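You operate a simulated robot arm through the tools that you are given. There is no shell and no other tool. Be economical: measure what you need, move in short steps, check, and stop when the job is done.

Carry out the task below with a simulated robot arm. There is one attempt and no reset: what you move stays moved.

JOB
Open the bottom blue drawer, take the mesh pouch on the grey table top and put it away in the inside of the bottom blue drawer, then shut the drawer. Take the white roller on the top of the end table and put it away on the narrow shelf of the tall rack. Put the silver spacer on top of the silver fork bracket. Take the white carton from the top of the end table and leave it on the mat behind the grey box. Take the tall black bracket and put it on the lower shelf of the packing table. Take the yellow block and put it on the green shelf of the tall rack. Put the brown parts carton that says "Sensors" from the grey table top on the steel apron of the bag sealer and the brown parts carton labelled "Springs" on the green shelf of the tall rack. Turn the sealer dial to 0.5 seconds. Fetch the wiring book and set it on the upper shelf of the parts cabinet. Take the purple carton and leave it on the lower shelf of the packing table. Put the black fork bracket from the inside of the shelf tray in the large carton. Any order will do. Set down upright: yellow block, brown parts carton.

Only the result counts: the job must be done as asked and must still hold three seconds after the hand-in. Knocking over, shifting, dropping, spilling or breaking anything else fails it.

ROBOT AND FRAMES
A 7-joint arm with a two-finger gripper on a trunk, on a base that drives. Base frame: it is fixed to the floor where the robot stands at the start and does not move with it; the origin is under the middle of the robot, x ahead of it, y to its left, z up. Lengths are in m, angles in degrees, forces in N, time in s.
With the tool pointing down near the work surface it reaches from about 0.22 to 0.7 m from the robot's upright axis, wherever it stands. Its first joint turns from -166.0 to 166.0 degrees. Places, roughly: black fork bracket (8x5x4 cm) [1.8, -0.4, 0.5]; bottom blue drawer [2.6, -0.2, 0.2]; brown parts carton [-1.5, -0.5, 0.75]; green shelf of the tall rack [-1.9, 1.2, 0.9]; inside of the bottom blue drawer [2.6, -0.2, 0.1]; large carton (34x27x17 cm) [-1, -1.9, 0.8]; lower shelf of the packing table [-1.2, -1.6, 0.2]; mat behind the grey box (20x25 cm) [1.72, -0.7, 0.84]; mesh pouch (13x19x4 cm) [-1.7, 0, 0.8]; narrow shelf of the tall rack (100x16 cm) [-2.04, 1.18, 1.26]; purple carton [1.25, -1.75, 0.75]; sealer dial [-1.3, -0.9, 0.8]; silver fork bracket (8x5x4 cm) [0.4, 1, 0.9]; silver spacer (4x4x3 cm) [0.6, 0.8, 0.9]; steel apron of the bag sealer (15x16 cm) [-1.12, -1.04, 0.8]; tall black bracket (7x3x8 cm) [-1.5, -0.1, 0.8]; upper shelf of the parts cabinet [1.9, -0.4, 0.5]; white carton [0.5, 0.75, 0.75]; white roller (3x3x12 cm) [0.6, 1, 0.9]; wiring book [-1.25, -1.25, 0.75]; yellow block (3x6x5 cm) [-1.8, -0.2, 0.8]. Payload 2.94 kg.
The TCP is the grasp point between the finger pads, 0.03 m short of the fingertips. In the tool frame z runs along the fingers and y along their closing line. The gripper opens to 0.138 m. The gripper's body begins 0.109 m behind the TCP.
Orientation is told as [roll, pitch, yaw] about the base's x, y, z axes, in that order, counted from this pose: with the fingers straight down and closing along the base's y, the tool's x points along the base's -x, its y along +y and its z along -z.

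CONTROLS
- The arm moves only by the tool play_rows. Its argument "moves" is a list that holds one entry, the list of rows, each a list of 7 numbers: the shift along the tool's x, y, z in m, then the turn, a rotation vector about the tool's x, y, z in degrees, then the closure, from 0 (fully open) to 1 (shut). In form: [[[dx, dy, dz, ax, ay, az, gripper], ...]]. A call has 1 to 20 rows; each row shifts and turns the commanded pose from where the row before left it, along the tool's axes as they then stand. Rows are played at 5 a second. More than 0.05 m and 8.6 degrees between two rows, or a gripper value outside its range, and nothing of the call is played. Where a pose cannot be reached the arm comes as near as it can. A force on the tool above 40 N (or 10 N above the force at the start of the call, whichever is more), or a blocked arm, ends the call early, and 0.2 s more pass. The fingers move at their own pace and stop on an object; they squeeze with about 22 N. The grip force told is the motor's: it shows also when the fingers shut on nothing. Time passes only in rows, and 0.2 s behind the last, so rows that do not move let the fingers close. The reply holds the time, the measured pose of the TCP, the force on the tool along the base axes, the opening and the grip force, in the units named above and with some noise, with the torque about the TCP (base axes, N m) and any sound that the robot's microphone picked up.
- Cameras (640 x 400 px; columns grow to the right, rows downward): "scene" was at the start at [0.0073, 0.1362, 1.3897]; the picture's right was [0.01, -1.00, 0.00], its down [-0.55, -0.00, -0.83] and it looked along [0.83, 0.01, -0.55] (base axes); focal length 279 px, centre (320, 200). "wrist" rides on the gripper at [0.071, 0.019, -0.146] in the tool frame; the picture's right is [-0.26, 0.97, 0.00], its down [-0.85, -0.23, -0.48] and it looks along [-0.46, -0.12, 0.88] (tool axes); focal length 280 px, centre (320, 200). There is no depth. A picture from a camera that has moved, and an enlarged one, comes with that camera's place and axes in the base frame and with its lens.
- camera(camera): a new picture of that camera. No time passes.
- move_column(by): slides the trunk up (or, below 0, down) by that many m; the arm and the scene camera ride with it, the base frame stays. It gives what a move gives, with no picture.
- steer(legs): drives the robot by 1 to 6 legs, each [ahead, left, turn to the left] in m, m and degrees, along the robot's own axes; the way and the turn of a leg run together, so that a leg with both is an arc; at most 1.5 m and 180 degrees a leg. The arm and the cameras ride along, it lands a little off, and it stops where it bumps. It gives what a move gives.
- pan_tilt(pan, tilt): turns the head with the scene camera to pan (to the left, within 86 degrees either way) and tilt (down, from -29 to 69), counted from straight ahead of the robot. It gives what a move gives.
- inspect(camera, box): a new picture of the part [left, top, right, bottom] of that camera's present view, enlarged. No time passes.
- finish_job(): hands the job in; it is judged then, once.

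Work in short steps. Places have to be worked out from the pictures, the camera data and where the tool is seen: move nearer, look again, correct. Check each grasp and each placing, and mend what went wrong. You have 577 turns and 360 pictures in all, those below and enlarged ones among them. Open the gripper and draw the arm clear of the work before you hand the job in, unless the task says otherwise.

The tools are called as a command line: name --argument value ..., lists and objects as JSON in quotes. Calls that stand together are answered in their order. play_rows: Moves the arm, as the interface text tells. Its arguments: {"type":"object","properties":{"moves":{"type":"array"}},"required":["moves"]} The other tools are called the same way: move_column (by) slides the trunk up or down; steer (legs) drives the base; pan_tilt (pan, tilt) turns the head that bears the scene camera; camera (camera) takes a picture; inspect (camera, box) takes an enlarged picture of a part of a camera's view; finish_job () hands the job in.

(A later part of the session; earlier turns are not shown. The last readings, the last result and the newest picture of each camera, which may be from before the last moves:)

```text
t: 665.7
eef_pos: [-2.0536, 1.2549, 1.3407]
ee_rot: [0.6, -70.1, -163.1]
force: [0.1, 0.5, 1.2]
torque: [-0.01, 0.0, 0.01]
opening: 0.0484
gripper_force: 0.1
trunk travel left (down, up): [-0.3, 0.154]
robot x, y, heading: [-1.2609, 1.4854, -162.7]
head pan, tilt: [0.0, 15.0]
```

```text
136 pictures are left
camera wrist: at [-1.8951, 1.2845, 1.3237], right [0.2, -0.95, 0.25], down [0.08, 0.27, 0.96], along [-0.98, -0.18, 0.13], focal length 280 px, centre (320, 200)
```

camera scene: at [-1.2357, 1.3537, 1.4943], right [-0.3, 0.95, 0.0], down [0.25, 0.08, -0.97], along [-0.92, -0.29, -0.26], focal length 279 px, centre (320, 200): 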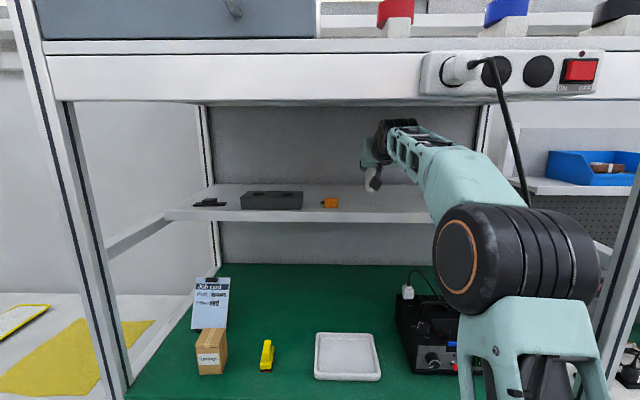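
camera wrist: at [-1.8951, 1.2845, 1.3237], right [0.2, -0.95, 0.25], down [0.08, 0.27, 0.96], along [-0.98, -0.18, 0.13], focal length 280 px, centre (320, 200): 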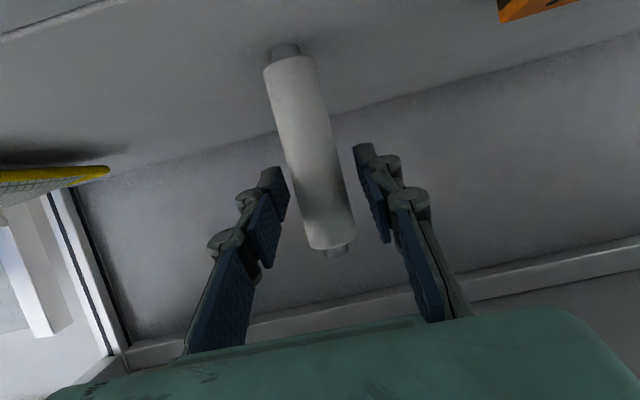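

Roller stands by itself. Withdraw the hand straight back, then drive out.

play_rows --moves '[[[0, 0, 0, 0, 0, 0, 0.5], [0, 0, 0, 0, 0, 0, 0.5], [0.0068, 0, -0.0188, 0, 0, 0, 0.5], [0.0137, 0, -0.0376, 0, 0, 0, 0.5], [0.0137, 0, -0.0376, 0, 0, 0, 0.5]]]'

steer --legs '[[-0.45, 0, 0]]'

camera --camera "wrist"

camera --camera "scene"

```text
t: 666.9
eef_pos: [-1.9577, 1.2856, 1.341]
ee_rot: [0.5, -70.0, -163.0]
force: [1.2, 0.4, 0.8]
torque: [0.0, -0.01, 0.01]
opening: 0.069
gripper_force: 0.0
trunk travel left (down, up): [-0.3, 0.154]
robot x, y, heading: [-1.2582, 1.4866, -162.6]
head pan, tilt: [0.0, 15.0]
```

```text
t: 669.6
eef_pos: [-1.5307, 1.4189, 1.3401]
ee_rot: [0.6, -70.0, -163.0]
force: [-0.2, -0.7, -0.6]
torque: [-0.01, -0.02, 0.0]
opening: 0.0691
gripper_force: 0.0
trunk travel left (down, up): [-0.3, 0.154]
robot x, y, heading: [-0.8308, 1.6215, -162.7]
head pan, tilt: [0.0, 15.0]
```

```text
135 pictures are left
camera wrist: at [-1.3721, 1.4484, 1.3238], right [0.2, -0.95, 0.25], down [0.08, 0.27, 0.96], along [-0.98, -0.18, 0.13], focal length 280 px, centre (320, 200)
```

wrist: 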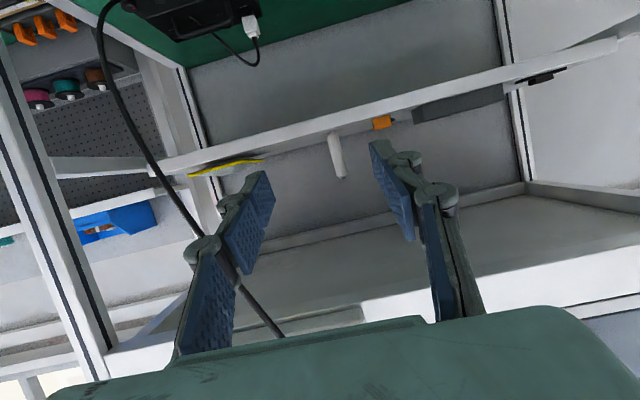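

```text
134 pictures are left
camera scene: at [-0.8066, 1.4871, 1.4943], right [-0.3, 0.95, 0.0], down [0.25, 0.08, -0.97], along [-0.92, -0.29, -0.26], focal length 279 px, centre (320, 200)
```

scene: 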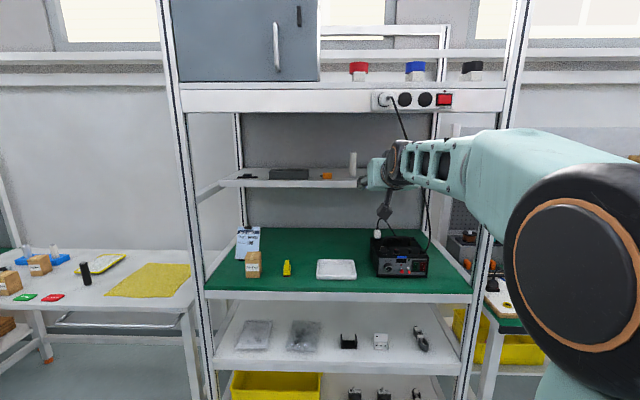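

Roller is standing on the narrow shelf. Now the mesh pouch: set the hand vertical and drive to the grey table.

play_rows --moves '[[[0, 0, 0, 0, 7, 0, 0], [0, 0, 0, 0, 7, 0, 0], [0, 0, 0, 0, 7, 0, 0], [0, 0, 0, 0, 7, 0, 0], [0, 0, 0, 0, 7, 0, 0], [0, 0, 0, 0, 7, 0, 0], [0, 0, 0, 0, 7, 0, 0], [0, 0, 0, 0, 7, 0, 0], [0, 0, 0, 0, 7, 0, 0], [0, 0, 0, 0, 7, 0, 0], [0, 0, 0.045, 0, 0, 0, 0], [0, 0, 0.045, 0, 0, 0, 0], [0, 0, 0.045, 0, 0, 0, 0], [0, 0, 0.045, 0, 0, 0, 0], [0, 0, 0.04, 0, 0, 0, 0]]]'

steer --legs '[[0, 1.25, 0], [0.5, 0, 0]]'

pan_tilt --pan 0 --tilt 45

camera --camera "wrist"

camera --camera "scene"

```text
t: 672.8
eef_pos: [-1.5079, 1.4527, 1.0613]
ee_rot: [0.2, -15.3, -162.6]
force: [0.1, -0.9, -0.2]
torque: [0.01, 0.01, -0.01]
opening: 0.1376
gripper_force: 0.0
out of reach, approached as far as the arm can: row 5, 6, 7, 8, 9, 10
trunk travel left (down, up): [-0.3, 0.154]
robot x, y, heading: [-0.8286, 1.6194, -162.7]
head pan, tilt: [0.0, 15.0]
```

```text
t: 686.6
eef_pos: [-1.608, 0.1057, 1.0616]
ee_rot: [0.2, -15.2, -162.5]
force: [0.6, 0.3, 1.4]
torque: [-0.01, 0.02, 0.01]
opening: 0.1381
gripper_force: 0.1
trunk travel left (down, up): [-0.3, 0.154]
robot x, y, heading: [-0.9375, 0.2763, -162.7]
head pan, tilt: [0.0, 15.0]
```

```text
t: 687.5
eef_pos: [-1.6061, 0.106, 1.0606]
ee_rot: [0.2, -15.3, -162.5]
force: [0.0, -0.2, 0.6]
torque: [0.03, -0.03, -0.01]
opening: 0.1379
gripper_force: 0.0
trunk travel left (down, up): [-0.3, 0.154]
robot x, y, heading: [-0.9312, 0.2726, -162.5]
head pan, tilt: [0.0, 45.0]
```

```text
133 pictures are left
camera wrist: at [-1.4999, 0.1201, 1.1832], right [0.05, -1.0, 0.07], down [-0.73, 0.01, 0.68], along [-0.68, -0.09, -0.73], focal length 280 px, centre (320, 200)
```

wrist: 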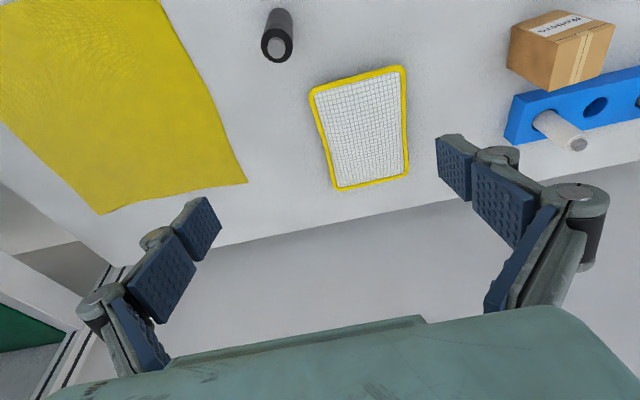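

```text
132 pictures are left
camera scene: at [-0.8946, 0.1457, 1.4476], right [-0.3, 0.95, 0.0], down [0.67, 0.21, -0.71], along [-0.68, -0.21, -0.71], focal length 279 px, centre (320, 200)
```

scene: 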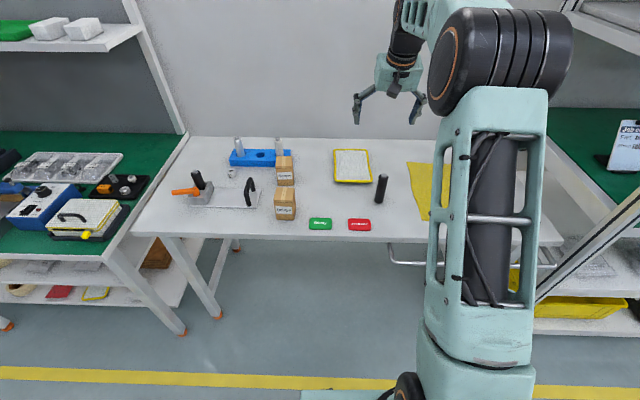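

play_rows --moves '[[[0.04, 0, 0.0, 0, 7.6, 0, 0], [0.04, 0, 0, 0, 7.6, 0, 0]]]'

camera --camera "wrist"

inspect --camera "scene" --box '[310, 130, 410, 220]'

```text
t: 688.1
eef_pos: [-1.5335, 0.1311, 1.0464]
ee_rot: [0.1, 0.0, -162.4]
force: [-0.2, 0.3, 0.3]
torque: [0.04, -0.02, 0.01]
opening: 0.138
gripper_force: 0.1
trunk travel left (down, up): [-0.3, 0.154]
robot x, y, heading: [-0.9317, 0.2737, -162.7]
head pan, tilt: [0.0, 45.0]
```

```text
131 pictures are left
camera wrist: at [-1.4601, 0.1339, 1.192], right [0.04, -1.0, 0.0], down [-0.88, -0.03, 0.48], along [-0.47, -0.02, -0.88], focal length 280 px, centre (320, 200)
```

wrist: 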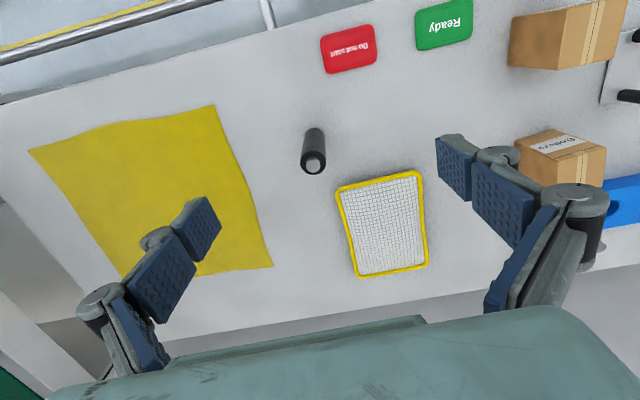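

```text
4.44 times, centred on (360, 175) of scene
camera zoom: at [-0.8945, 0.1457, 1.4475], right [-0.3, 0.95, 0.0], down [0.67, 0.21, -0.71], along [-0.68, -0.21, -0.71], focal length 1241 px, centre (142, 311)
```

zoom: 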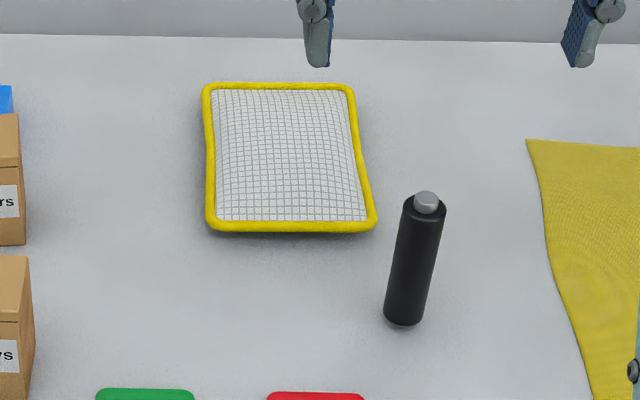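

Pouch: 13×19 cm, centre ≈(-1.7235,0.008), long axis in depth. It just fits across the open gripper (13.8 cm). Drive 0.2 ahead, centre the hand, and view closely.

steer --legs '[[0.2, 0, 0]]'

play_rows --moves '[[[-0.008, 0.03, 0.03, 0, 0, 0.8, 0], [-0.008, 0.03, 0.03, 0, 0, 0.8, 0], [0, 0, 0.02, 0, 0, 0, 0]]]'

camera --camera "wrist"

```text
t: 689.8
eef_pos: [-1.7252, 0.0706, 1.0472]
ee_rot: [0.2, -0.1, -162.5]
force: [-0.3, 0.4, -0.1]
torque: [-0.02, -0.02, -0.02]
opening: 0.1378
gripper_force: 0.1
trunk travel left (down, up): [-0.3, 0.154]
robot x, y, heading: [-1.1195, 0.2151, -162.7]
head pan, tilt: [0.0, 45.0]
```

```text
t: 690.6
eef_pos: [-1.7232, 0.0082, 0.9665]
ee_rot: [0.3, 0.0, -164.0]
force: [0.6, 0.1, 0.2]
torque: [0.04, -0.03, 0.02]
opening: 0.1379
gripper_force: 0.0
trunk travel left (down, up): [-0.3, 0.154]
robot x, y, heading: [-1.125, 0.2117, -162.3]
head pan, tilt: [0.0, 45.0]
```

```text
129 pictures are left
camera wrist: at [-1.6505, 0.0093, 1.1119], right [0.01, -1.0, 0.0], down [-0.88, -0.01, 0.48], along [-0.48, -0.01, -0.88], focal length 280 px, centre (320, 200)
```

wrist: 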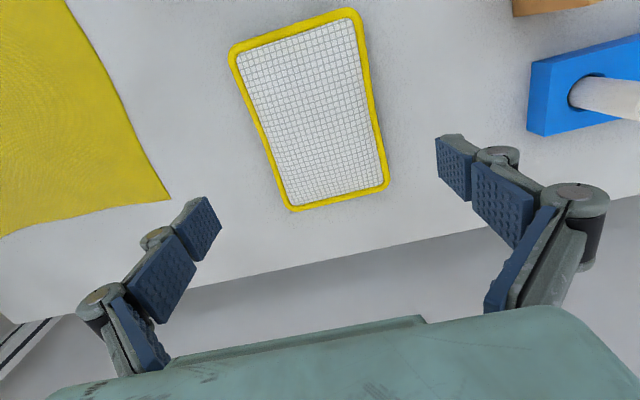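

Refined centre (-1.7274,0.0089), width 12.7 cm. Adjust 4 mm, descend 0.1 and recheck before straddling.

play_rows --moves '[[[-0.004, -0.002, 0.03, 0, 0, 0, 0], [0, 0, 0.04, 0, 0, 0, 0], [0, 0, 0.03, 0, 0, 0, 0]]]'

camera --camera "wrist"

```text
t: 691.4
eef_pos: [-1.7269, 0.0086, 0.8657]
ee_rot: [0.2, 0.0, -164.1]
force: [1.1, 0.7, 0.2]
torque: [0.01, 0.0, -0.01]
opening: 0.1378
gripper_force: 0.1
trunk travel left (down, up): [-0.3, 0.154]
robot x, y, heading: [-1.1264, 0.2117, -162.4]
head pan, tilt: [0.0, 45.0]
```

```text
128 pictures are left
camera wrist: at [-1.6547, 0.0092, 1.0116], right [0.01, -1.0, 0.0], down [-0.88, -0.01, 0.48], along [-0.48, -0.01, -0.88], focal length 280 px, centre (320, 200)
```

wrist: 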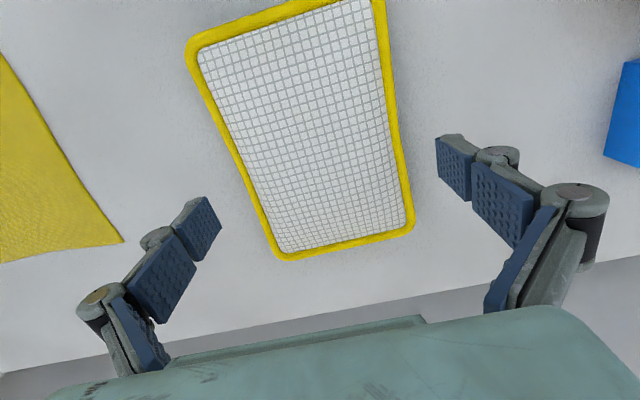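

Centred within a millimetre. Descend the final 4.7 cm carefully.

play_rows --moves '[[[0, 0, 0.02, 0, 0, 0, 0], [0, 0, 0.015, 0, 0, 0, 0], [0, 0, 0.01, 0, 0, 0, 0]]]'

camera --camera "wrist"

```text
t: 692.2
eef_pos: [-1.7269, 0.0077, 0.8221]
ee_rot: [0.1, 0.0, -163.9]
force: [0.0, 0.4, -0.5]
torque: [-0.03, -0.02, 0.0]
opening: 0.1379
gripper_force: 0.0
trunk travel left (down, up): [-0.3, 0.154]
robot x, y, heading: [-1.1274, 0.2109, -162.5]
head pan, tilt: [0.0, 45.0]
```

```text
127 pictures are left
camera wrist: at [-1.6548, 0.0094, 0.9668], right [0.01, -1.0, 0.0], down [-0.88, -0.01, 0.48], along [-0.48, -0.01, -0.88], focal length 280 px, centre (320, 200)
```

wrist: 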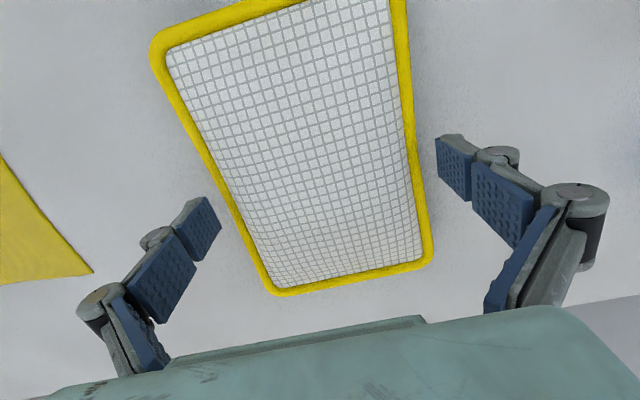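

No contact, fingers flank the rim. Close and lift.

play_rows --moves '[[[0, 0, 0.004, 0, 0, 0, 0], [0, 0, 0, 0, 0, 0, 0.5], [0, 0, 0, 0, 0, 0, 1], [0, 0, 0, 0, 0, 0, 1], [0, 0, 0, 0, 0, 0, 1]]]'

play_rows --moves '[[[0, 0, -0.02, 0, 0, 0, 1], [0, 0, -0.03, 0, 0, 0, 1], [0, 0, -0.04, 0, 0, 0, 1], [0, 0, -0.04, 0, 0, 0, 1], [0, 0, -0.04, 0, 0, 0, 1], [0, 0, -0.04, 0, 0, 0, 1]]]'

camera --camera "wrist"

```text
t: 693.4
eef_pos: [-1.7276, 0.006, 0.8221]
ee_rot: [0.2, -0.5, -164.0]
force: [-3.7, -6.7, 26.6]
torque: [0.79, 0.23, 0.18]
opening: 0.1166
gripper_force: 22.0
trunk travel left (down, up): [-0.3, 0.154]
robot x, y, heading: [-1.1264, 0.2114, -162.4]
head pan, tilt: [0.0, 45.0]
```

```text
t: 694.8
eef_pos: [-1.7276, 0.0099, 1.0269]
ee_rot: [0.2, -0.1, -164.1]
force: [-0.1, 0.2, -1.2]
torque: [-0.06, -0.02, -0.01]
opening: 0.0
gripper_force: 22.0
trunk travel left (down, up): [-0.3, 0.154]
robot x, y, heading: [-1.122, 0.2111, -162.7]
head pan, tilt: [0.0, 45.0]
```

```text
126 pictures are left
camera wrist: at [-1.6544, 0.011, 1.173], right [0.01, -1.0, 0.0], down [-0.88, -0.01, 0.48], along [-0.48, -0.01, -0.88], focal length 280 px, centre (320, 200)
```

wrist: 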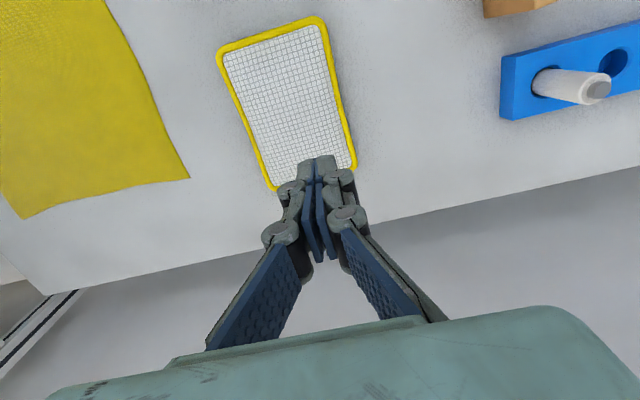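

It slipped out (opening went to 0), pouch still on the table. I inspect how it looks now.

inspect --camera "scene" --box '[290, 120, 430, 220]'

inspect --camera "wrist" --box '[190, 0, 380, 200]'

```text
4.00 times, centred on (360, 170) of scene
camera zoom: at [-1.0868, 0.0856, 1.4475], right [-0.3, 0.95, 0.0], down [0.67, 0.21, -0.71], along [-0.68, -0.21, -0.71], focal length 1117 px, centre (160, 320)
```

zoom: 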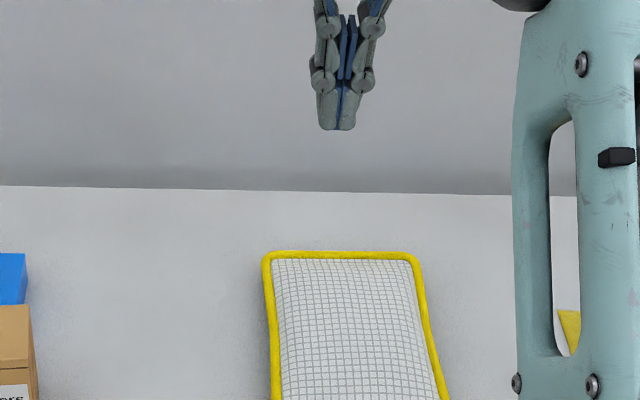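

```text
2.00 times, centred on (285, 100) of wrist
camera zoom: at [-1.6544, 0.011, 1.173], right [0.01, -1.0, 0.0], down [-0.88, -0.01, 0.48], along [-0.48, -0.01, -0.88], focal length 561 px, centre (390, 400)
```

zoom: 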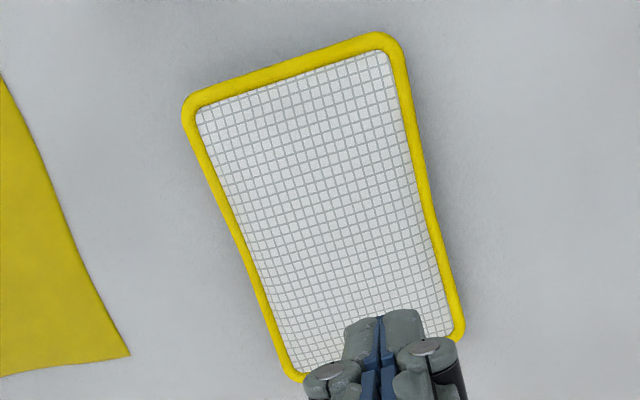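

The pouch moved 3 cm to the right, lying flat, centre ≈(-1.7317,0.042). Retry: recentre with open fingers and check.

play_rows --moves '[[[0.0, -0.0165, 0, 0, 0, 0, 0], [0.003, -0.0155, 0, 0, 0, 0, 0], [0, 0, 0.04, 0, 0, 0, 0], [0, 0, 0.04, 0, 0, 0, 0], [0, 0, 0.04, 0, 0, 0, 0], [0, 0, 0.03, 0, 0, 0, 0]]]'

camera --camera "wrist"

```text
t: 696.2
eef_pos: [-1.7337, 0.0395, 0.8766]
ee_rot: [0.3, -0.2, -163.9]
force: [0.4, -0.1, 0.9]
torque: [-0.02, 0.01, -0.01]
opening: 0.1377
gripper_force: 0.1
trunk travel left (down, up): [-0.3, 0.154]
robot x, y, heading: [-1.1279, 0.2155, -162.9]
head pan, tilt: [0.0, 45.0]
```

```text
123 pictures are left
camera wrist: at [-1.6605, 0.041, 1.022], right [0.01, -1.0, 0.0], down [-0.88, -0.01, 0.48], along [-0.48, -0.01, -0.88], focal length 280 px, centre (320, 200)
```

wrist: 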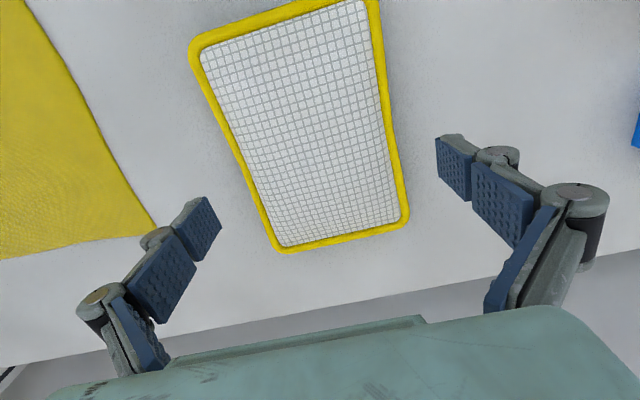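

Centred. Descend to 0.826, close, and lift very slowly while monitoring.

play_rows --moves '[[[0, 0, 0.025, 0, 0, 0, 0], [0, 0, 0.02, 0, 0, 0, 0], [0, 0, 0.006, 0, 0, 0, 0], [0, 0, 0, 0, 0, 0, 0.3], [0, 0, 0, 0, 0, 0, 0.6], [0, 0, 0, 0, 0, 0, 1], [0, 0, 0, 0, 0, 0, 1]]]'

camera --camera "wrist"

play_rows --moves '[[[0, 0, -0.004, 0, 0, 0, 1], [0, 0, -0.004, 0, 0, 0, 1], [0, 0, -0.004, 0, 0, 0, 1]]]'

play_rows --moves '[[[0, 0, -0.005, 0, 0, 0, 1], [0, 0, -0.005, 0, 0, 0, 1], [0, 0, -0.005, 0, 0, 0, 1]]]'

camera --camera "wrist"

```text
t: 697.8
eef_pos: [-1.738, 0.0393, 0.8388]
ee_rot: [0.1, -1.6, -164.0]
force: [-0.2, 0.1, 36.6]
torque: [0.14, -0.33, 0.04]
opening: 0.0771
gripper_force: 21.5
trunk travel left (down, up): [-0.3, 0.154]
robot x, y, heading: [-1.1251, 0.2149, -162.6]
head pan, tilt: [0.0, 45.0]
stopped in row 7: the force on the tool passed its limit at 41 N (the readings are from after the stop); the commanded pose is now the measured one
```

```text
122 pictures are left
camera wrist: at [-1.6619, 0.0412, 0.983], right [0.01, -1.0, 0.01], down [-0.87, -0.01, 0.5], along [-0.5, -0.02, -0.87], focal length 280 px, centre (320, 200)
```

wrist: 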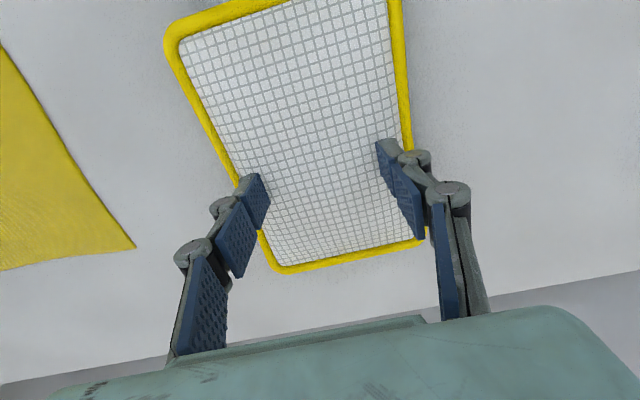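

```text
t: 698.6
eef_pos: [-1.7335, 0.0407, 0.841]
ee_rot: [0.1, -0.5, -164.2]
force: [1.9, 3.3, 15.1]
torque: [0.09, -0.11, 0.0]
opening: 0.0058
gripper_force: 22.3
trunk travel left (down, up): [-0.3, 0.154]
robot x, y, heading: [-1.1261, 0.2139, -162.8]
head pan, tilt: [0.0, 45.0]
```

```text
t: 699.4
eef_pos: [-1.7363, 0.0386, 0.8569]
ee_rot: [0.2, -0.5, -164.1]
force: [-0.2, -0.4, -0.8]
torque: [0.02, 0.01, 0.02]
opening: 0.0
gripper_force: 22.4
trunk travel left (down, up): [-0.3, 0.154]
robot x, y, heading: [-1.1216, 0.214, -162.4]
head pan, tilt: [0.0, 45.0]
```

```text
121 pictures are left
camera wrist: at [-1.6616, 0.0411, 1.0022], right [0.01, -1.0, 0.01], down [-0.88, -0.01, 0.48], along [-0.48, -0.01, -0.88], focal length 280 px, centre (320, 200)
```

wrist: 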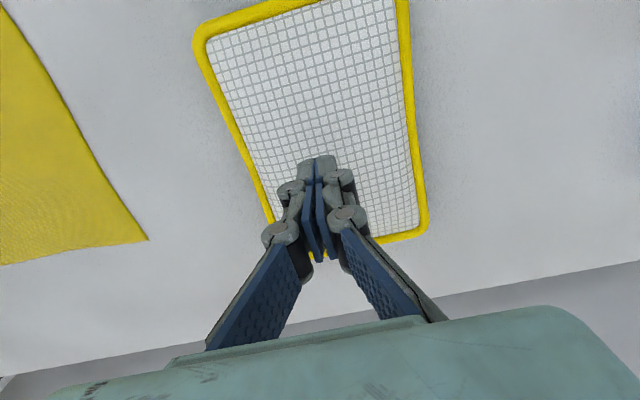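

The fingers rode over the pouch — when fully open the tips sit higher. Reopen, rise slightly, recentre, then descend until the tips really touch the table.

play_rows --moves '[[[0, 0, -0.02, 0, 0, 0, 1], [0, 0, -0.02, 0, 0, 0, 0], [0, 0, 0, 0, 0, 0, 0], [0, 0, 0, 0, 0, 0, 0], [0, 0, 0, 0, 0, 0, 0]]]'

camera --camera "wrist"

```text
t: 700.6
eef_pos: [-1.7353, 0.0398, 0.8974]
ee_rot: [0.2, -0.7, -164.2]
force: [-0.1, 0.3, -0.1]
torque: [0.03, 0.01, -0.02]
opening: 0.1376
gripper_force: 0.2
trunk travel left (down, up): [-0.3, 0.154]
robot x, y, heading: [-1.1246, 0.2136, -162.9]
head pan, tilt: [0.0, 45.0]
```

```text
120 pictures are left
camera wrist: at [-1.6615, 0.0422, 1.0425], right [0.01, -1.0, 0.01], down [-0.87, -0.01, 0.48], along [-0.48, -0.01, -0.87], focal length 280 px, centre (320, 200)
```

wrist: 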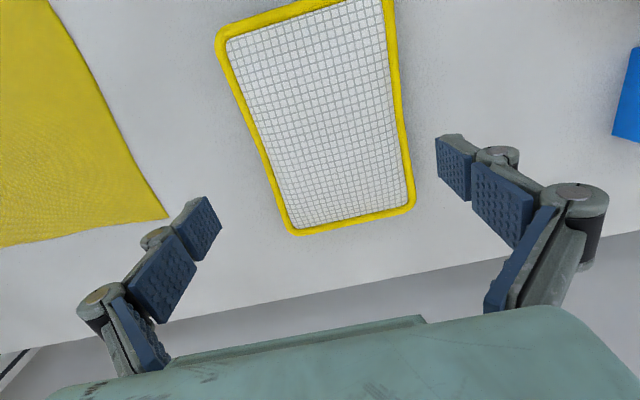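

Pouch centre now ≈(-1.729,0.030). Shift 11.5 mm, descend, then find the table contact with open fingers.

play_rows --moves '[[[0.003, 0.0115, 0.02, 0, 0, 0, 0], [0, 0, 0.03, 0, 0, 0, 0], [0, 0, 0.025, 0, 0, 0, 0]]]'

camera --camera "wrist"

play_rows --moves '[[[0, 0, 0.006, 0, 0, 0, 0], [0, 0, 0, 0, 0, 0, 0]]]'

play_rows --moves '[[[0, 0, 0.005, 0, 0, 0, 0], [0, 0, 0, 0, 0, 0, 0]]]'

```text
t: 701.4
eef_pos: [-1.7316, 0.029, 0.8226]
ee_rot: [0.2, -0.7, -164.1]
force: [0.3, 0.8, 0.2]
torque: [0.01, -0.03, -0.02]
opening: 0.1379
gripper_force: 0.0
trunk travel left (down, up): [-0.3, 0.154]
robot x, y, heading: [-1.1243, 0.2152, -162.6]
head pan, tilt: [0.0, 45.0]
```

```text
119 pictures are left
camera wrist: at [-1.6567, 0.0307, 0.9669], right [0.01, -1.0, 0.01], down [-0.87, -0.01, 0.49], along [-0.49, -0.01, -0.87], focal length 280 px, centre (320, 200)
```

wrist: 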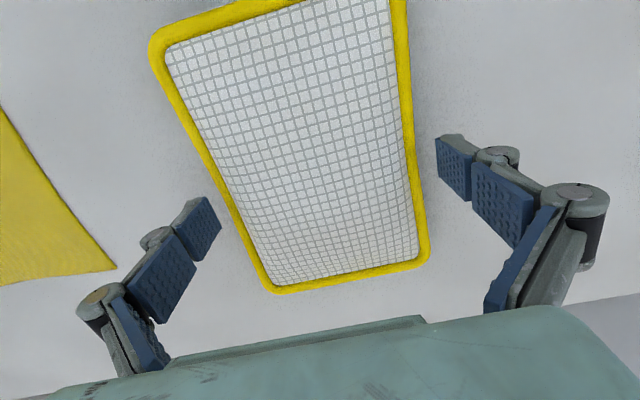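

```text
t: 702.0
eef_pos: [-1.7314, 0.0286, 0.8161]
ee_rot: [0.2, -0.7, -164.1]
force: [0.1, 0.5, -0.6]
torque: [-0.04, 0.0, -0.01]
opening: 0.1382
gripper_force: 0.0
trunk travel left (down, up): [-0.3, 0.154]
robot x, y, heading: [-1.1218, 0.2119, -162.4]
head pan, tilt: [0.0, 45.0]
```

```text
t: 702.6
eef_pos: [-1.7307, 0.0289, 0.811]
ee_rot: [0.2, -0.6, -164.1]
force: [0.4, -0.5, 0.0]
torque: [0.0, 0.02, 0.01]
opening: 0.138
gripper_force: 0.0
trunk travel left (down, up): [-0.3, 0.154]
robot x, y, heading: [-1.1233, 0.2157, -162.7]
head pan, tilt: [0.0, 45.0]
```

play_rows --moves '[[[0, 0, 0.005, 0, 0, 0, 0], [0, 0, 0, 0, 0, 0, 0]]]'

play_rows --moves '[[[0, 0, 0.005, 0, 0, 0, 0], [0, 0, 0, 0, 0, 0, 0]]]'

camera --camera "wrist"

```text
t: 703.2
eef_pos: [-1.7305, 0.0288, 0.8066]
ee_rot: [0.2, -0.7, -164.0]
force: [0.3, 0.8, -0.9]
torque: [-0.02, 0.0, 0.01]
opening: 0.1382
gripper_force: 0.1
trunk travel left (down, up): [-0.3, 0.154]
robot x, y, heading: [-1.1257, 0.2134, -162.5]
head pan, tilt: [0.0, 45.0]
```

```text
t: 703.8
eef_pos: [-1.7292, 0.0292, 0.8013]
ee_rot: [0.1, -0.8, -164.1]
force: [0.4, 0.0, -0.4]
torque: [0.0, 0.02, -0.02]
opening: 0.1381
gripper_force: 0.0
trunk travel left (down, up): [-0.3, 0.154]
robot x, y, heading: [-1.1231, 0.2165, -162.6]
head pan, tilt: [0.0, 45.0]
```

```text
118 pictures are left
camera wrist: at [-1.6566, 0.0309, 0.9466], right [0.01, -1.0, 0.01], down [-0.87, -0.01, 0.48], along [-0.48, -0.01, -0.87], focal length 280 px, centre (320, 200)
```

wrist: 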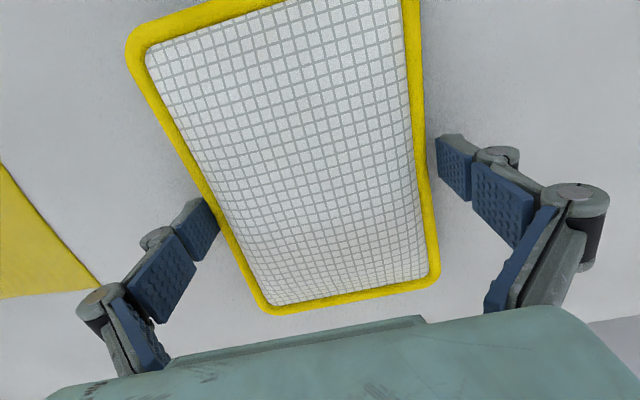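

Fingers are now outside and below the rim. Shift 3 mm right, lower 5 mm more and close.

play_rows --moves '[[[0, -0.003, 0, 0, 0, 0, 0], [0, 0, 0.005, 0, 0, 0, 0], [0, 0, 0, 0, 0, 0, 0]]]'

play_rows --moves '[[[0, 0, 0, 0, 0, 0, 0.3], [0, 0, 0, 0, 0, 0, 0.6], [0, 0, 0, 0, 0, 0, 1], [0, 0, 0, 0, 0, 0, 1]]]'

camera --camera "wrist"

```text
t: 704.6
eef_pos: [-1.7306, 0.0321, 0.7954]
ee_rot: [0.1, -0.6, -164.2]
force: [0.6, 0.8, 0.3]
torque: [-0.01, -0.02, 0.0]
opening: 0.1379
gripper_force: 0.0
trunk travel left (down, up): [-0.3, 0.154]
robot x, y, heading: [-1.127, 0.2165, -162.3]
head pan, tilt: [0.0, 45.0]
```

```text
t: 705.6
eef_pos: [-1.7316, 0.0322, 0.7971]
ee_rot: [0.1, -0.7, -164.2]
force: [0.8, -1.0, 1.0]
torque: [-0.03, -0.07, 0.0]
opening: 0.1248
gripper_force: 21.9
trunk travel left (down, up): [-0.3, 0.154]
robot x, y, heading: [-1.1265, 0.2159, -162.5]
head pan, tilt: [0.0, 45.0]
```

```text
117 pictures are left
camera wrist: at [-1.6573, 0.0336, 0.9415], right [0.01, -1.0, 0.01], down [-0.87, -0.01, 0.48], along [-0.48, -0.01, -0.87], focal length 280 px, centre (320, 200)
```

wrist: 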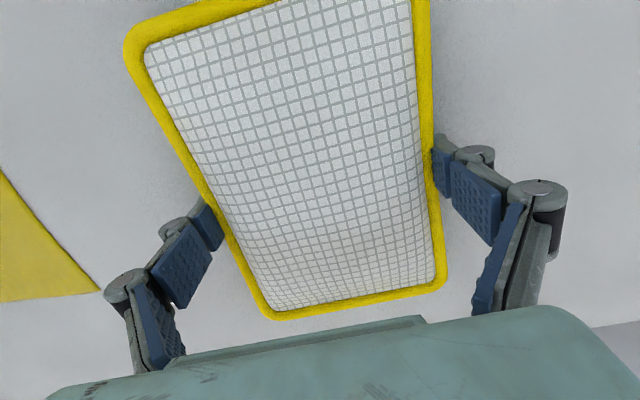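

Now gripping at 12.5 cm with no table reaction. Lift slowly.

play_rows --moves '[[[0, 0, -0.005, 0, 0, 0, 1], [0, 0, -0.01, 0, 0, 0, 1], [0, 0, -0.015, 0, 0, 0, 1], [0, 0, -0.02, 0, 0, 0, 1], [0, 0, -0.02, 0, 0, 0, 1], [0, 0, -0.02, 0, 0, 0, 1]]]'

camera --camera "wrist"

```text
t: 707.0
eef_pos: [-1.73, 0.0327, 0.8877]
ee_rot: [0.1, -0.7, -164.0]
force: [0.4, 0.8, -0.7]
torque: [0.03, 0.01, 0.02]
opening: 0.1249
gripper_force: 22.1
trunk travel left (down, up): [-0.3, 0.154]
robot x, y, heading: [-1.1257, 0.2158, -162.7]
head pan, tilt: [0.0, 45.0]
```

```text
116 pictures are left
camera wrist: at [-1.6561, 0.0342, 1.0318], right [0.01, -1.0, 0.01], down [-0.87, -0.01, 0.48], along [-0.48, -0.01, -0.87], focal length 280 px, centre (320, 200)
```

wrist: 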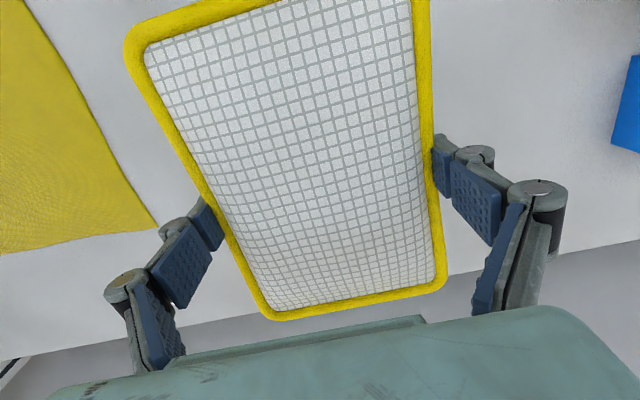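

Pouch held. Raise to 1.05, back off, turn left, and drive along the aisle to the drawer.

play_rows --moves '[[[0, 0, -0.03, 0, 0, 0, 1], [0, 0, -0.04, 0, 0, 0, 1], [0, 0, -0.04, 0, 0, 0, 1], [0, 0, -0.04, 0, 0, 0, 1]]]'

steer --legs '[[-0.6, 0, 0], [0, 0, 90], [0, 0, 90]]'

steer --legs '[[0, -0.65, 0], [1.0, 0, 0], [1.1, 0, 0], [0.6, 0.25, 0]]'

camera --camera "scene"

```text
t: 708.0
eef_pos: [-1.7298, 0.0332, 1.0375]
ee_rot: [0.2, -0.6, -164.1]
force: [0.2, 0.1, -0.8]
torque: [-0.02, 0.02, -0.02]
opening: 0.1247
gripper_force: 22.0
trunk travel left (down, up): [-0.3, 0.154]
robot x, y, heading: [-1.1239, 0.2142, -162.4]
head pan, tilt: [0.0, 45.0]
```

```text
t: 719.0
eef_pos: [0.0513, 0.5722, 1.0369]
ee_rot: [0.2, -0.5, 15.8]
force: [0.4, 0.2, 0.3]
torque: [-0.03, 0.02, 0.01]
opening: 0.1244
gripper_force: 21.7
trunk travel left (down, up): [-0.3, 0.154]
robot x, y, heading: [-0.5509, 0.3917, 17.3]
head pan, tilt: [0.0, 45.0]
```

```text
t: 738.4
eef_pos: [2.7477, 0.9971, 1.0373]
ee_rot: [0.2, -0.6, 16.0]
force: [-0.5, -0.3, -0.2]
torque: [0.0, -0.05, -0.02]
opening: 0.1245
gripper_force: 22.2
trunk travel left (down, up): [-0.3, 0.154]
robot x, y, heading: [2.145, 0.8147, 17.4]
head pan, tilt: [0.0, 45.0]
```

```text
115 pictures are left
camera scene: at [2.1039, 0.9443, 1.4475], right [0.3, -0.95, 0.0], down [-0.67, -0.21, -0.71], along [0.67, 0.21, -0.71], focal length 279 px, centre (320, 200)
```

scene: 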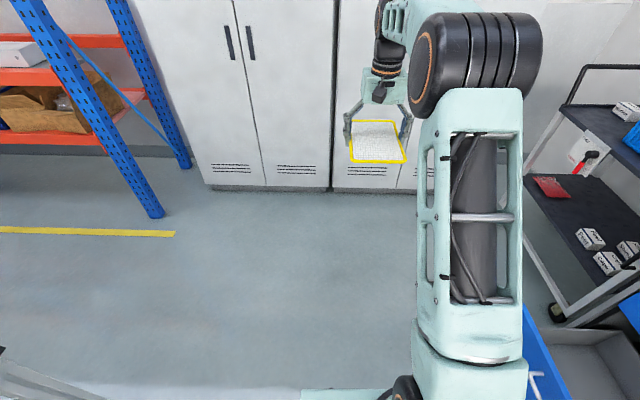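

Turn right to face the drawer, slide left 0.13, and look.

steer --legs '[[0, 0, -90.2], [0, 0.13, 0]]'

pan_tilt --pan 0 --tilt 55

camera --camera "scene"

camera --camera "wrist"

```text
t: 744.0
eef_pos: [2.4465, 0.2493, 1.0373]
ee_rot: [0.1, -0.6, -74.3]
force: [0.1, 0.7, -1.5]
torque: [0.01, 0.0, -0.01]
opening: 0.1247
gripper_force: 22.2
trunk travel left (down, up): [-0.3, 0.154]
robot x, y, heading: [2.2665, 0.8529, -72.7]
head pan, tilt: [0.0, 45.0]
```

```text
t: 744.8
eef_pos: [2.4472, 0.2469, 1.0384]
ee_rot: [0.2, -0.6, -74.3]
force: [1.0, -0.6, -0.9]
torque: [0.0, 0.0, -0.02]
opening: 0.1246
gripper_force: 21.9
trunk travel left (down, up): [-0.3, 0.154]
robot x, y, heading: [2.2641, 0.8489, -72.9]
head pan, tilt: [0.0, 55.0]
```

```text
114 pictures are left
camera scene: at [2.3933, 0.9004, 1.4341], right [-0.96, -0.29, 0.0], down [-0.24, 0.78, -0.57], along [0.17, -0.55, -0.82], focal length 279 px, centre (320, 200)
```

scene: 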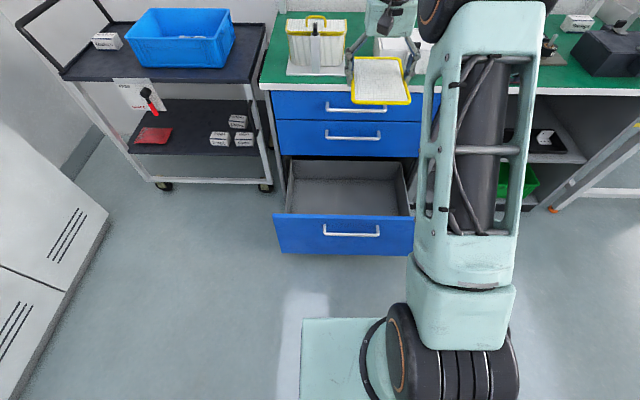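

```text
113 pictures are left
camera wrist: at [2.4449, 0.3223, 1.1821], right [1.0, 0.01, 0.01], down [0.01, -0.87, 0.48], along [0.01, -0.48, -0.87], focal length 280 px, centre (320, 200)
```

wrist: 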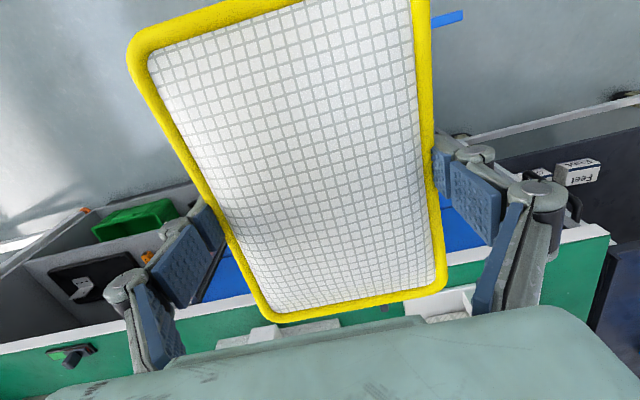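

Drawer interior: a 2.14–2.70, l -0.446…-0.75. Drive 0.11 ahead to centre the pouch, lower the trunk, then the arm.

steer --legs '[[0.11, 0.01, 0]]'

move_column --by -0.295

play_rows --moves '[[[0, 0, 0.03, 0, 0, 0, 1], [0, 0, 0.03, 0, 0, 0, 1], [0, 0, 0.03, 0, 0, 0, 1], [0, 0, 0.03, 0, 0, 0, 1], [0, 0, 0.03, 0, 0, 0, 1]]]'

camera --camera "scene"

camera --camera "wrist"

```text
t: 746.0
eef_pos: [2.4895, 0.1452, 1.0364]
ee_rot: [0.2, -0.7, -74.2]
force: [-0.4, -0.4, -1.0]
torque: [0.03, -0.01, -0.01]
opening: 0.1248
gripper_force: 22.7
trunk travel left (down, up): [-0.3, 0.154]
robot x, y, heading: [2.3109, 0.7547, -72.7]
head pan, tilt: [0.0, 55.0]
```

```text
t: 748.9
eef_pos: [2.4891, 0.1469, 0.7426]
ee_rot: [0.3, -0.6, -74.4]
force: [-0.4, 0.0, -0.7]
torque: [-0.01, 0.0, -0.04]
opening: 0.1245
gripper_force: 22.0
trunk travel left (down, up): [-0.005, 0.449]
robot x, y, heading: [2.3088, 0.7495, -72.7]
head pan, tilt: [0.0, 55.0]
```

```text
t: 750.1
eef_pos: [2.4889, 0.1444, 0.5915]
ee_rot: [0.3, -0.6, -74.3]
force: [-0.3, 0.3, -0.5]
torque: [-0.03, -0.01, 0.0]
opening: 0.1244
gripper_force: 22.4
trunk travel left (down, up): [-0.005, 0.449]
robot x, y, heading: [2.3093, 0.7491, -72.6]
head pan, tilt: [0.0, 55.0]
```

```text
112 pictures are left
camera scene: at [2.4351, 0.7989, 1.1391], right [-0.96, -0.29, 0.0], down [-0.24, 0.78, -0.57], along [0.17, -0.55, -0.82], focal length 279 px, centre (320, 200)
```

scene: 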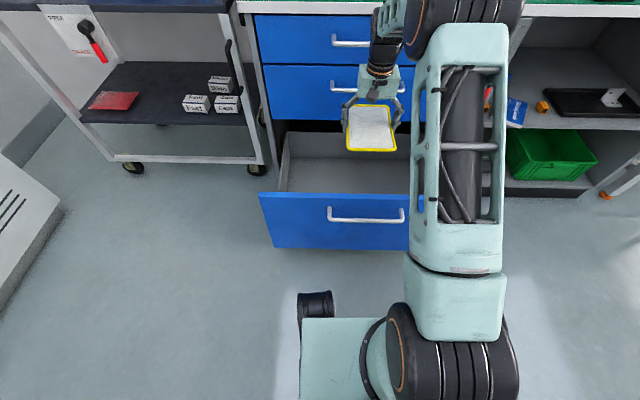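

```text
111 pictures are left
camera wrist: at [2.487, 0.2193, 0.7372], right [1.0, 0.01, 0.01], down [0.01, -0.87, 0.48], along [0.01, -0.48, -0.87], focal length 280 px, centre (320, 200)
```

wrist: 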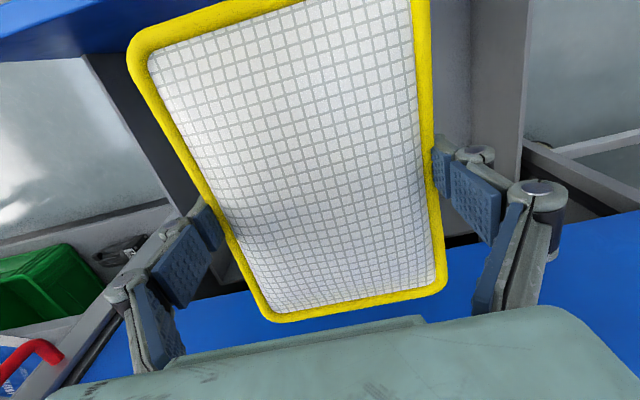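

Pouch is over the drawer interior, clear all round. Lower further.

play_rows --moves '[[[0, 0, 0.03, 0, 0, 0, 1], [0, 0, 0.03, 0, 0, 0, 1], [0, 0, 0.03, 0, 0, 0, 1], [0, 0, 0.03, 0, 0, 0, 1], [0, 0, 0.03, 0, 0, 0, 1], [0, 0, 0.03, 0, 0, 0, 1], [0, 0, 0.03, 0, 0, 0, 1]]]'

camera --camera "wrist"

camera --camera "scene"

```text
t: 751.7
eef_pos: [2.4909, 0.1409, 0.3822]
ee_rot: [0.2, -0.7, -74.3]
force: [0.9, 0.7, -0.3]
torque: [-0.02, 0.04, 0.0]
opening: 0.1248
gripper_force: 21.9
trunk travel left (down, up): [-0.005, 0.449]
robot x, y, heading: [2.3104, 0.7495, -72.9]
head pan, tilt: [0.0, 55.0]
```

```text
110 pictures are left
camera wrist: at [2.4888, 0.217, 0.527], right [1.0, 0.01, 0.01], down [0.01, -0.87, 0.49], along [0.01, -0.49, -0.87], focal length 280 px, centre (320, 200)
```

wrist: 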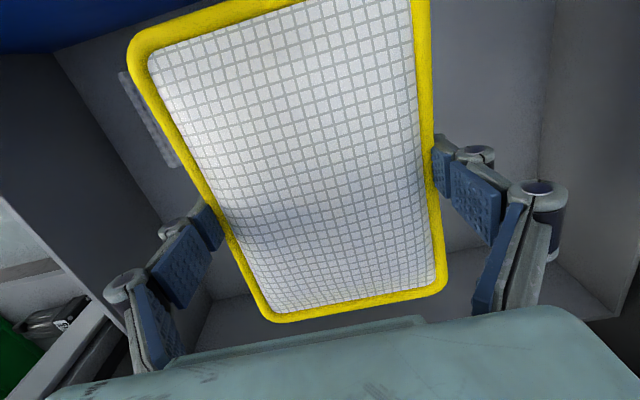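

```text
109 pictures are left
camera scene: at [2.4351, 0.7989, 1.1391], right [-0.96, -0.29, 0.0], down [-0.24, 0.78, -0.57], along [0.17, -0.55, -0.82], focal length 279 px, centre (320, 200)
```

scene: 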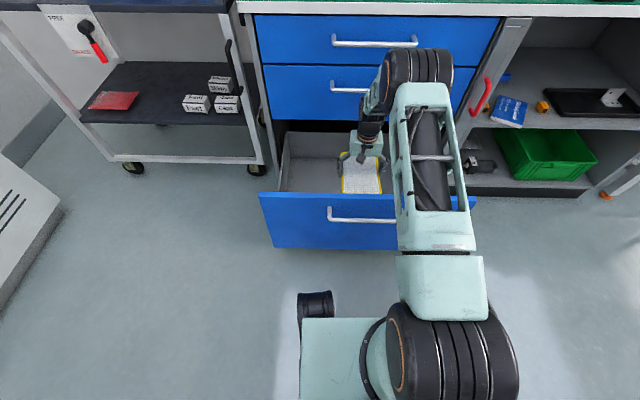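

Continue down in small steps until contact or z≈0.22.

play_rows --moves '[[[0, 0, 0.03, 0, 0, 0, 1], [0, 0, 0.03, 0, 0, 0, 1], [0, 0, 0.03, 0, 0, 0, 1]]]'

play_rows --moves '[[[0, 0, 0.02, 0, 0, 0, 1], [0, 0, 0.015, 0, 0, 0, 1]]]'

camera --camera "wrist"

```text
t: 752.5
eef_pos: [2.4919, 0.1416, 0.2925]
ee_rot: [0.1, -0.7, -74.3]
force: [-0.5, 0.1, -0.2]
torque: [0.01, -0.06, 0.02]
opening: 0.1247
gripper_force: 21.8
trunk travel left (down, up): [-0.005, 0.449]
robot x, y, heading: [2.3131, 0.7485, -72.9]
head pan, tilt: [0.0, 55.0]
```

```text
t: 753.1
eef_pos: [2.4905, 0.1412, 0.2557]
ee_rot: [0.3, -0.6, -74.2]
force: [-0.7, -0.2, -0.8]
torque: [0.02, 0.01, 0.0]
opening: 0.1246
gripper_force: 21.8
trunk travel left (down, up): [-0.005, 0.449]
robot x, y, heading: [2.3125, 0.7504, -72.9]
head pan, tilt: [0.0, 55.0]
```

```text
108 pictures are left
camera wrist: at [2.4897, 0.2158, 0.4016], right [1.0, 0.01, 0.01], down [0.01, -0.87, 0.48], along [0.01, -0.48, -0.87], focal length 280 px, centre (320, 200)
```

wrist: 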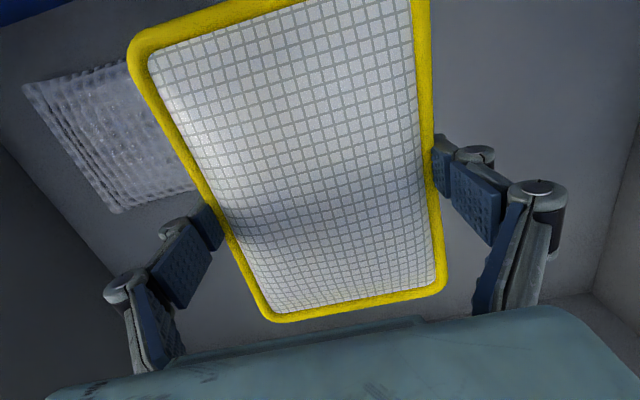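

A bubble sheet lies on the right; shift the pouch 7 cm left over the empty part and keep lowering.

play_rows --moves '[[[0, 0.035, 0, 0, 0, 0, 1], [0, 0.035, 0, 0, 0, 0, 1], [0, 0, 0.015, 0, 0, 0, 1], [0, 0, 0.01, 0, 0, 0, 1]]]'

camera --camera "wrist"

play_rows --moves '[[[0, 0, 0.01, 0, 0, 0, 1], [0, 0, 0.01, 0, 0, 0, 1]]]'

```text
t: 754.1
eef_pos: [2.5605, 0.1594, 0.2318]
ee_rot: [0.2, -0.6, -74.3]
force: [0.4, 0.8, 0.6]
torque: [-0.01, -0.01, -0.01]
opening: 0.1245
gripper_force: 22.0
trunk travel left (down, up): [-0.005, 0.449]
robot x, y, heading: [2.3112, 0.752, -72.9]
head pan, tilt: [0.0, 55.0]
```

```text
107 pictures are left
camera wrist: at [2.5575, 0.234, 0.3774], right [1.0, 0.01, 0.01], down [0.01, -0.87, 0.48], along [0.01, -0.48, -0.87], focal length 280 px, centre (320, 200)
```

wrist: 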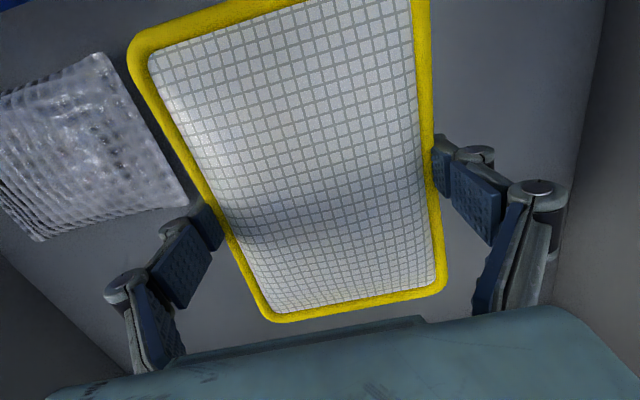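

```text
t: 754.7
eef_pos: [2.559, 0.1601, 0.2137]
ee_rot: [0.3, -0.7, -74.2]
force: [0.8, -0.2, -0.7]
torque: [-0.04, 0.02, 0.02]
opening: 0.1243
gripper_force: 22.5
trunk travel left (down, up): [-0.005, 0.449]
robot x, y, heading: [2.3103, 0.7506, -72.9]
head pan, tilt: [0.0, 55.0]
```

play_rows --moves '[[[0, 0.025, 0, 0, 0, 0, 1], [0, 0, 0.008, 0, 0, 0, 1]]]'

play_rows --moves '[[[0, 0, 0.008, 0, 0, 0, 1], [0, 0, 0.008, 0, 0, 0, 1]]]'

camera --camera "wrist"

```text
t: 755.3
eef_pos: [2.5822, 0.1671, 0.2038]
ee_rot: [0.3, -0.6, -74.3]
force: [0.2, -0.9, -1.1]
torque: [-0.01, 0.01, 0.01]
opening: 0.1248
gripper_force: 21.8
trunk travel left (down, up): [-0.005, 0.449]
robot x, y, heading: [2.309, 0.7528, -72.4]
head pan, tilt: [0.0, 55.0]
```

```text
t: 755.9
eef_pos: [2.5827, 0.1665, 0.1875]
ee_rot: [0.1, -0.5, -74.3]
force: [0.4, 0.2, -0.5]
torque: [-0.03, 0.03, -0.01]
opening: 0.1247
gripper_force: 21.9
trunk travel left (down, up): [-0.005, 0.449]
robot x, y, heading: [2.3111, 0.7528, -72.7]
head pan, tilt: [0.0, 55.0]
```

```text
106 pictures are left
camera wrist: at [2.5813, 0.2408, 0.3333], right [1.0, 0.01, 0.01], down [0.01, -0.87, 0.48], along [0.01, -0.48, -0.87], focal length 280 px, centre (320, 200)
```

wrist: 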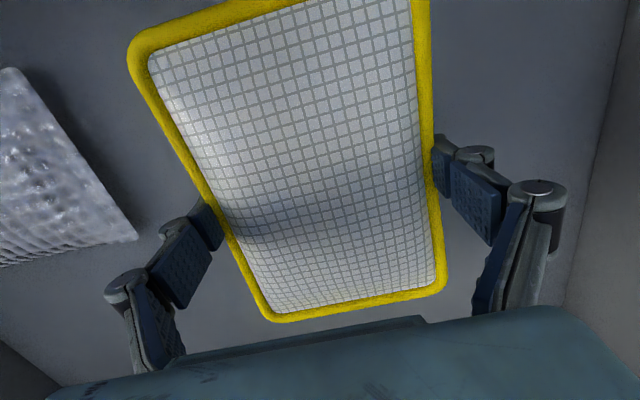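

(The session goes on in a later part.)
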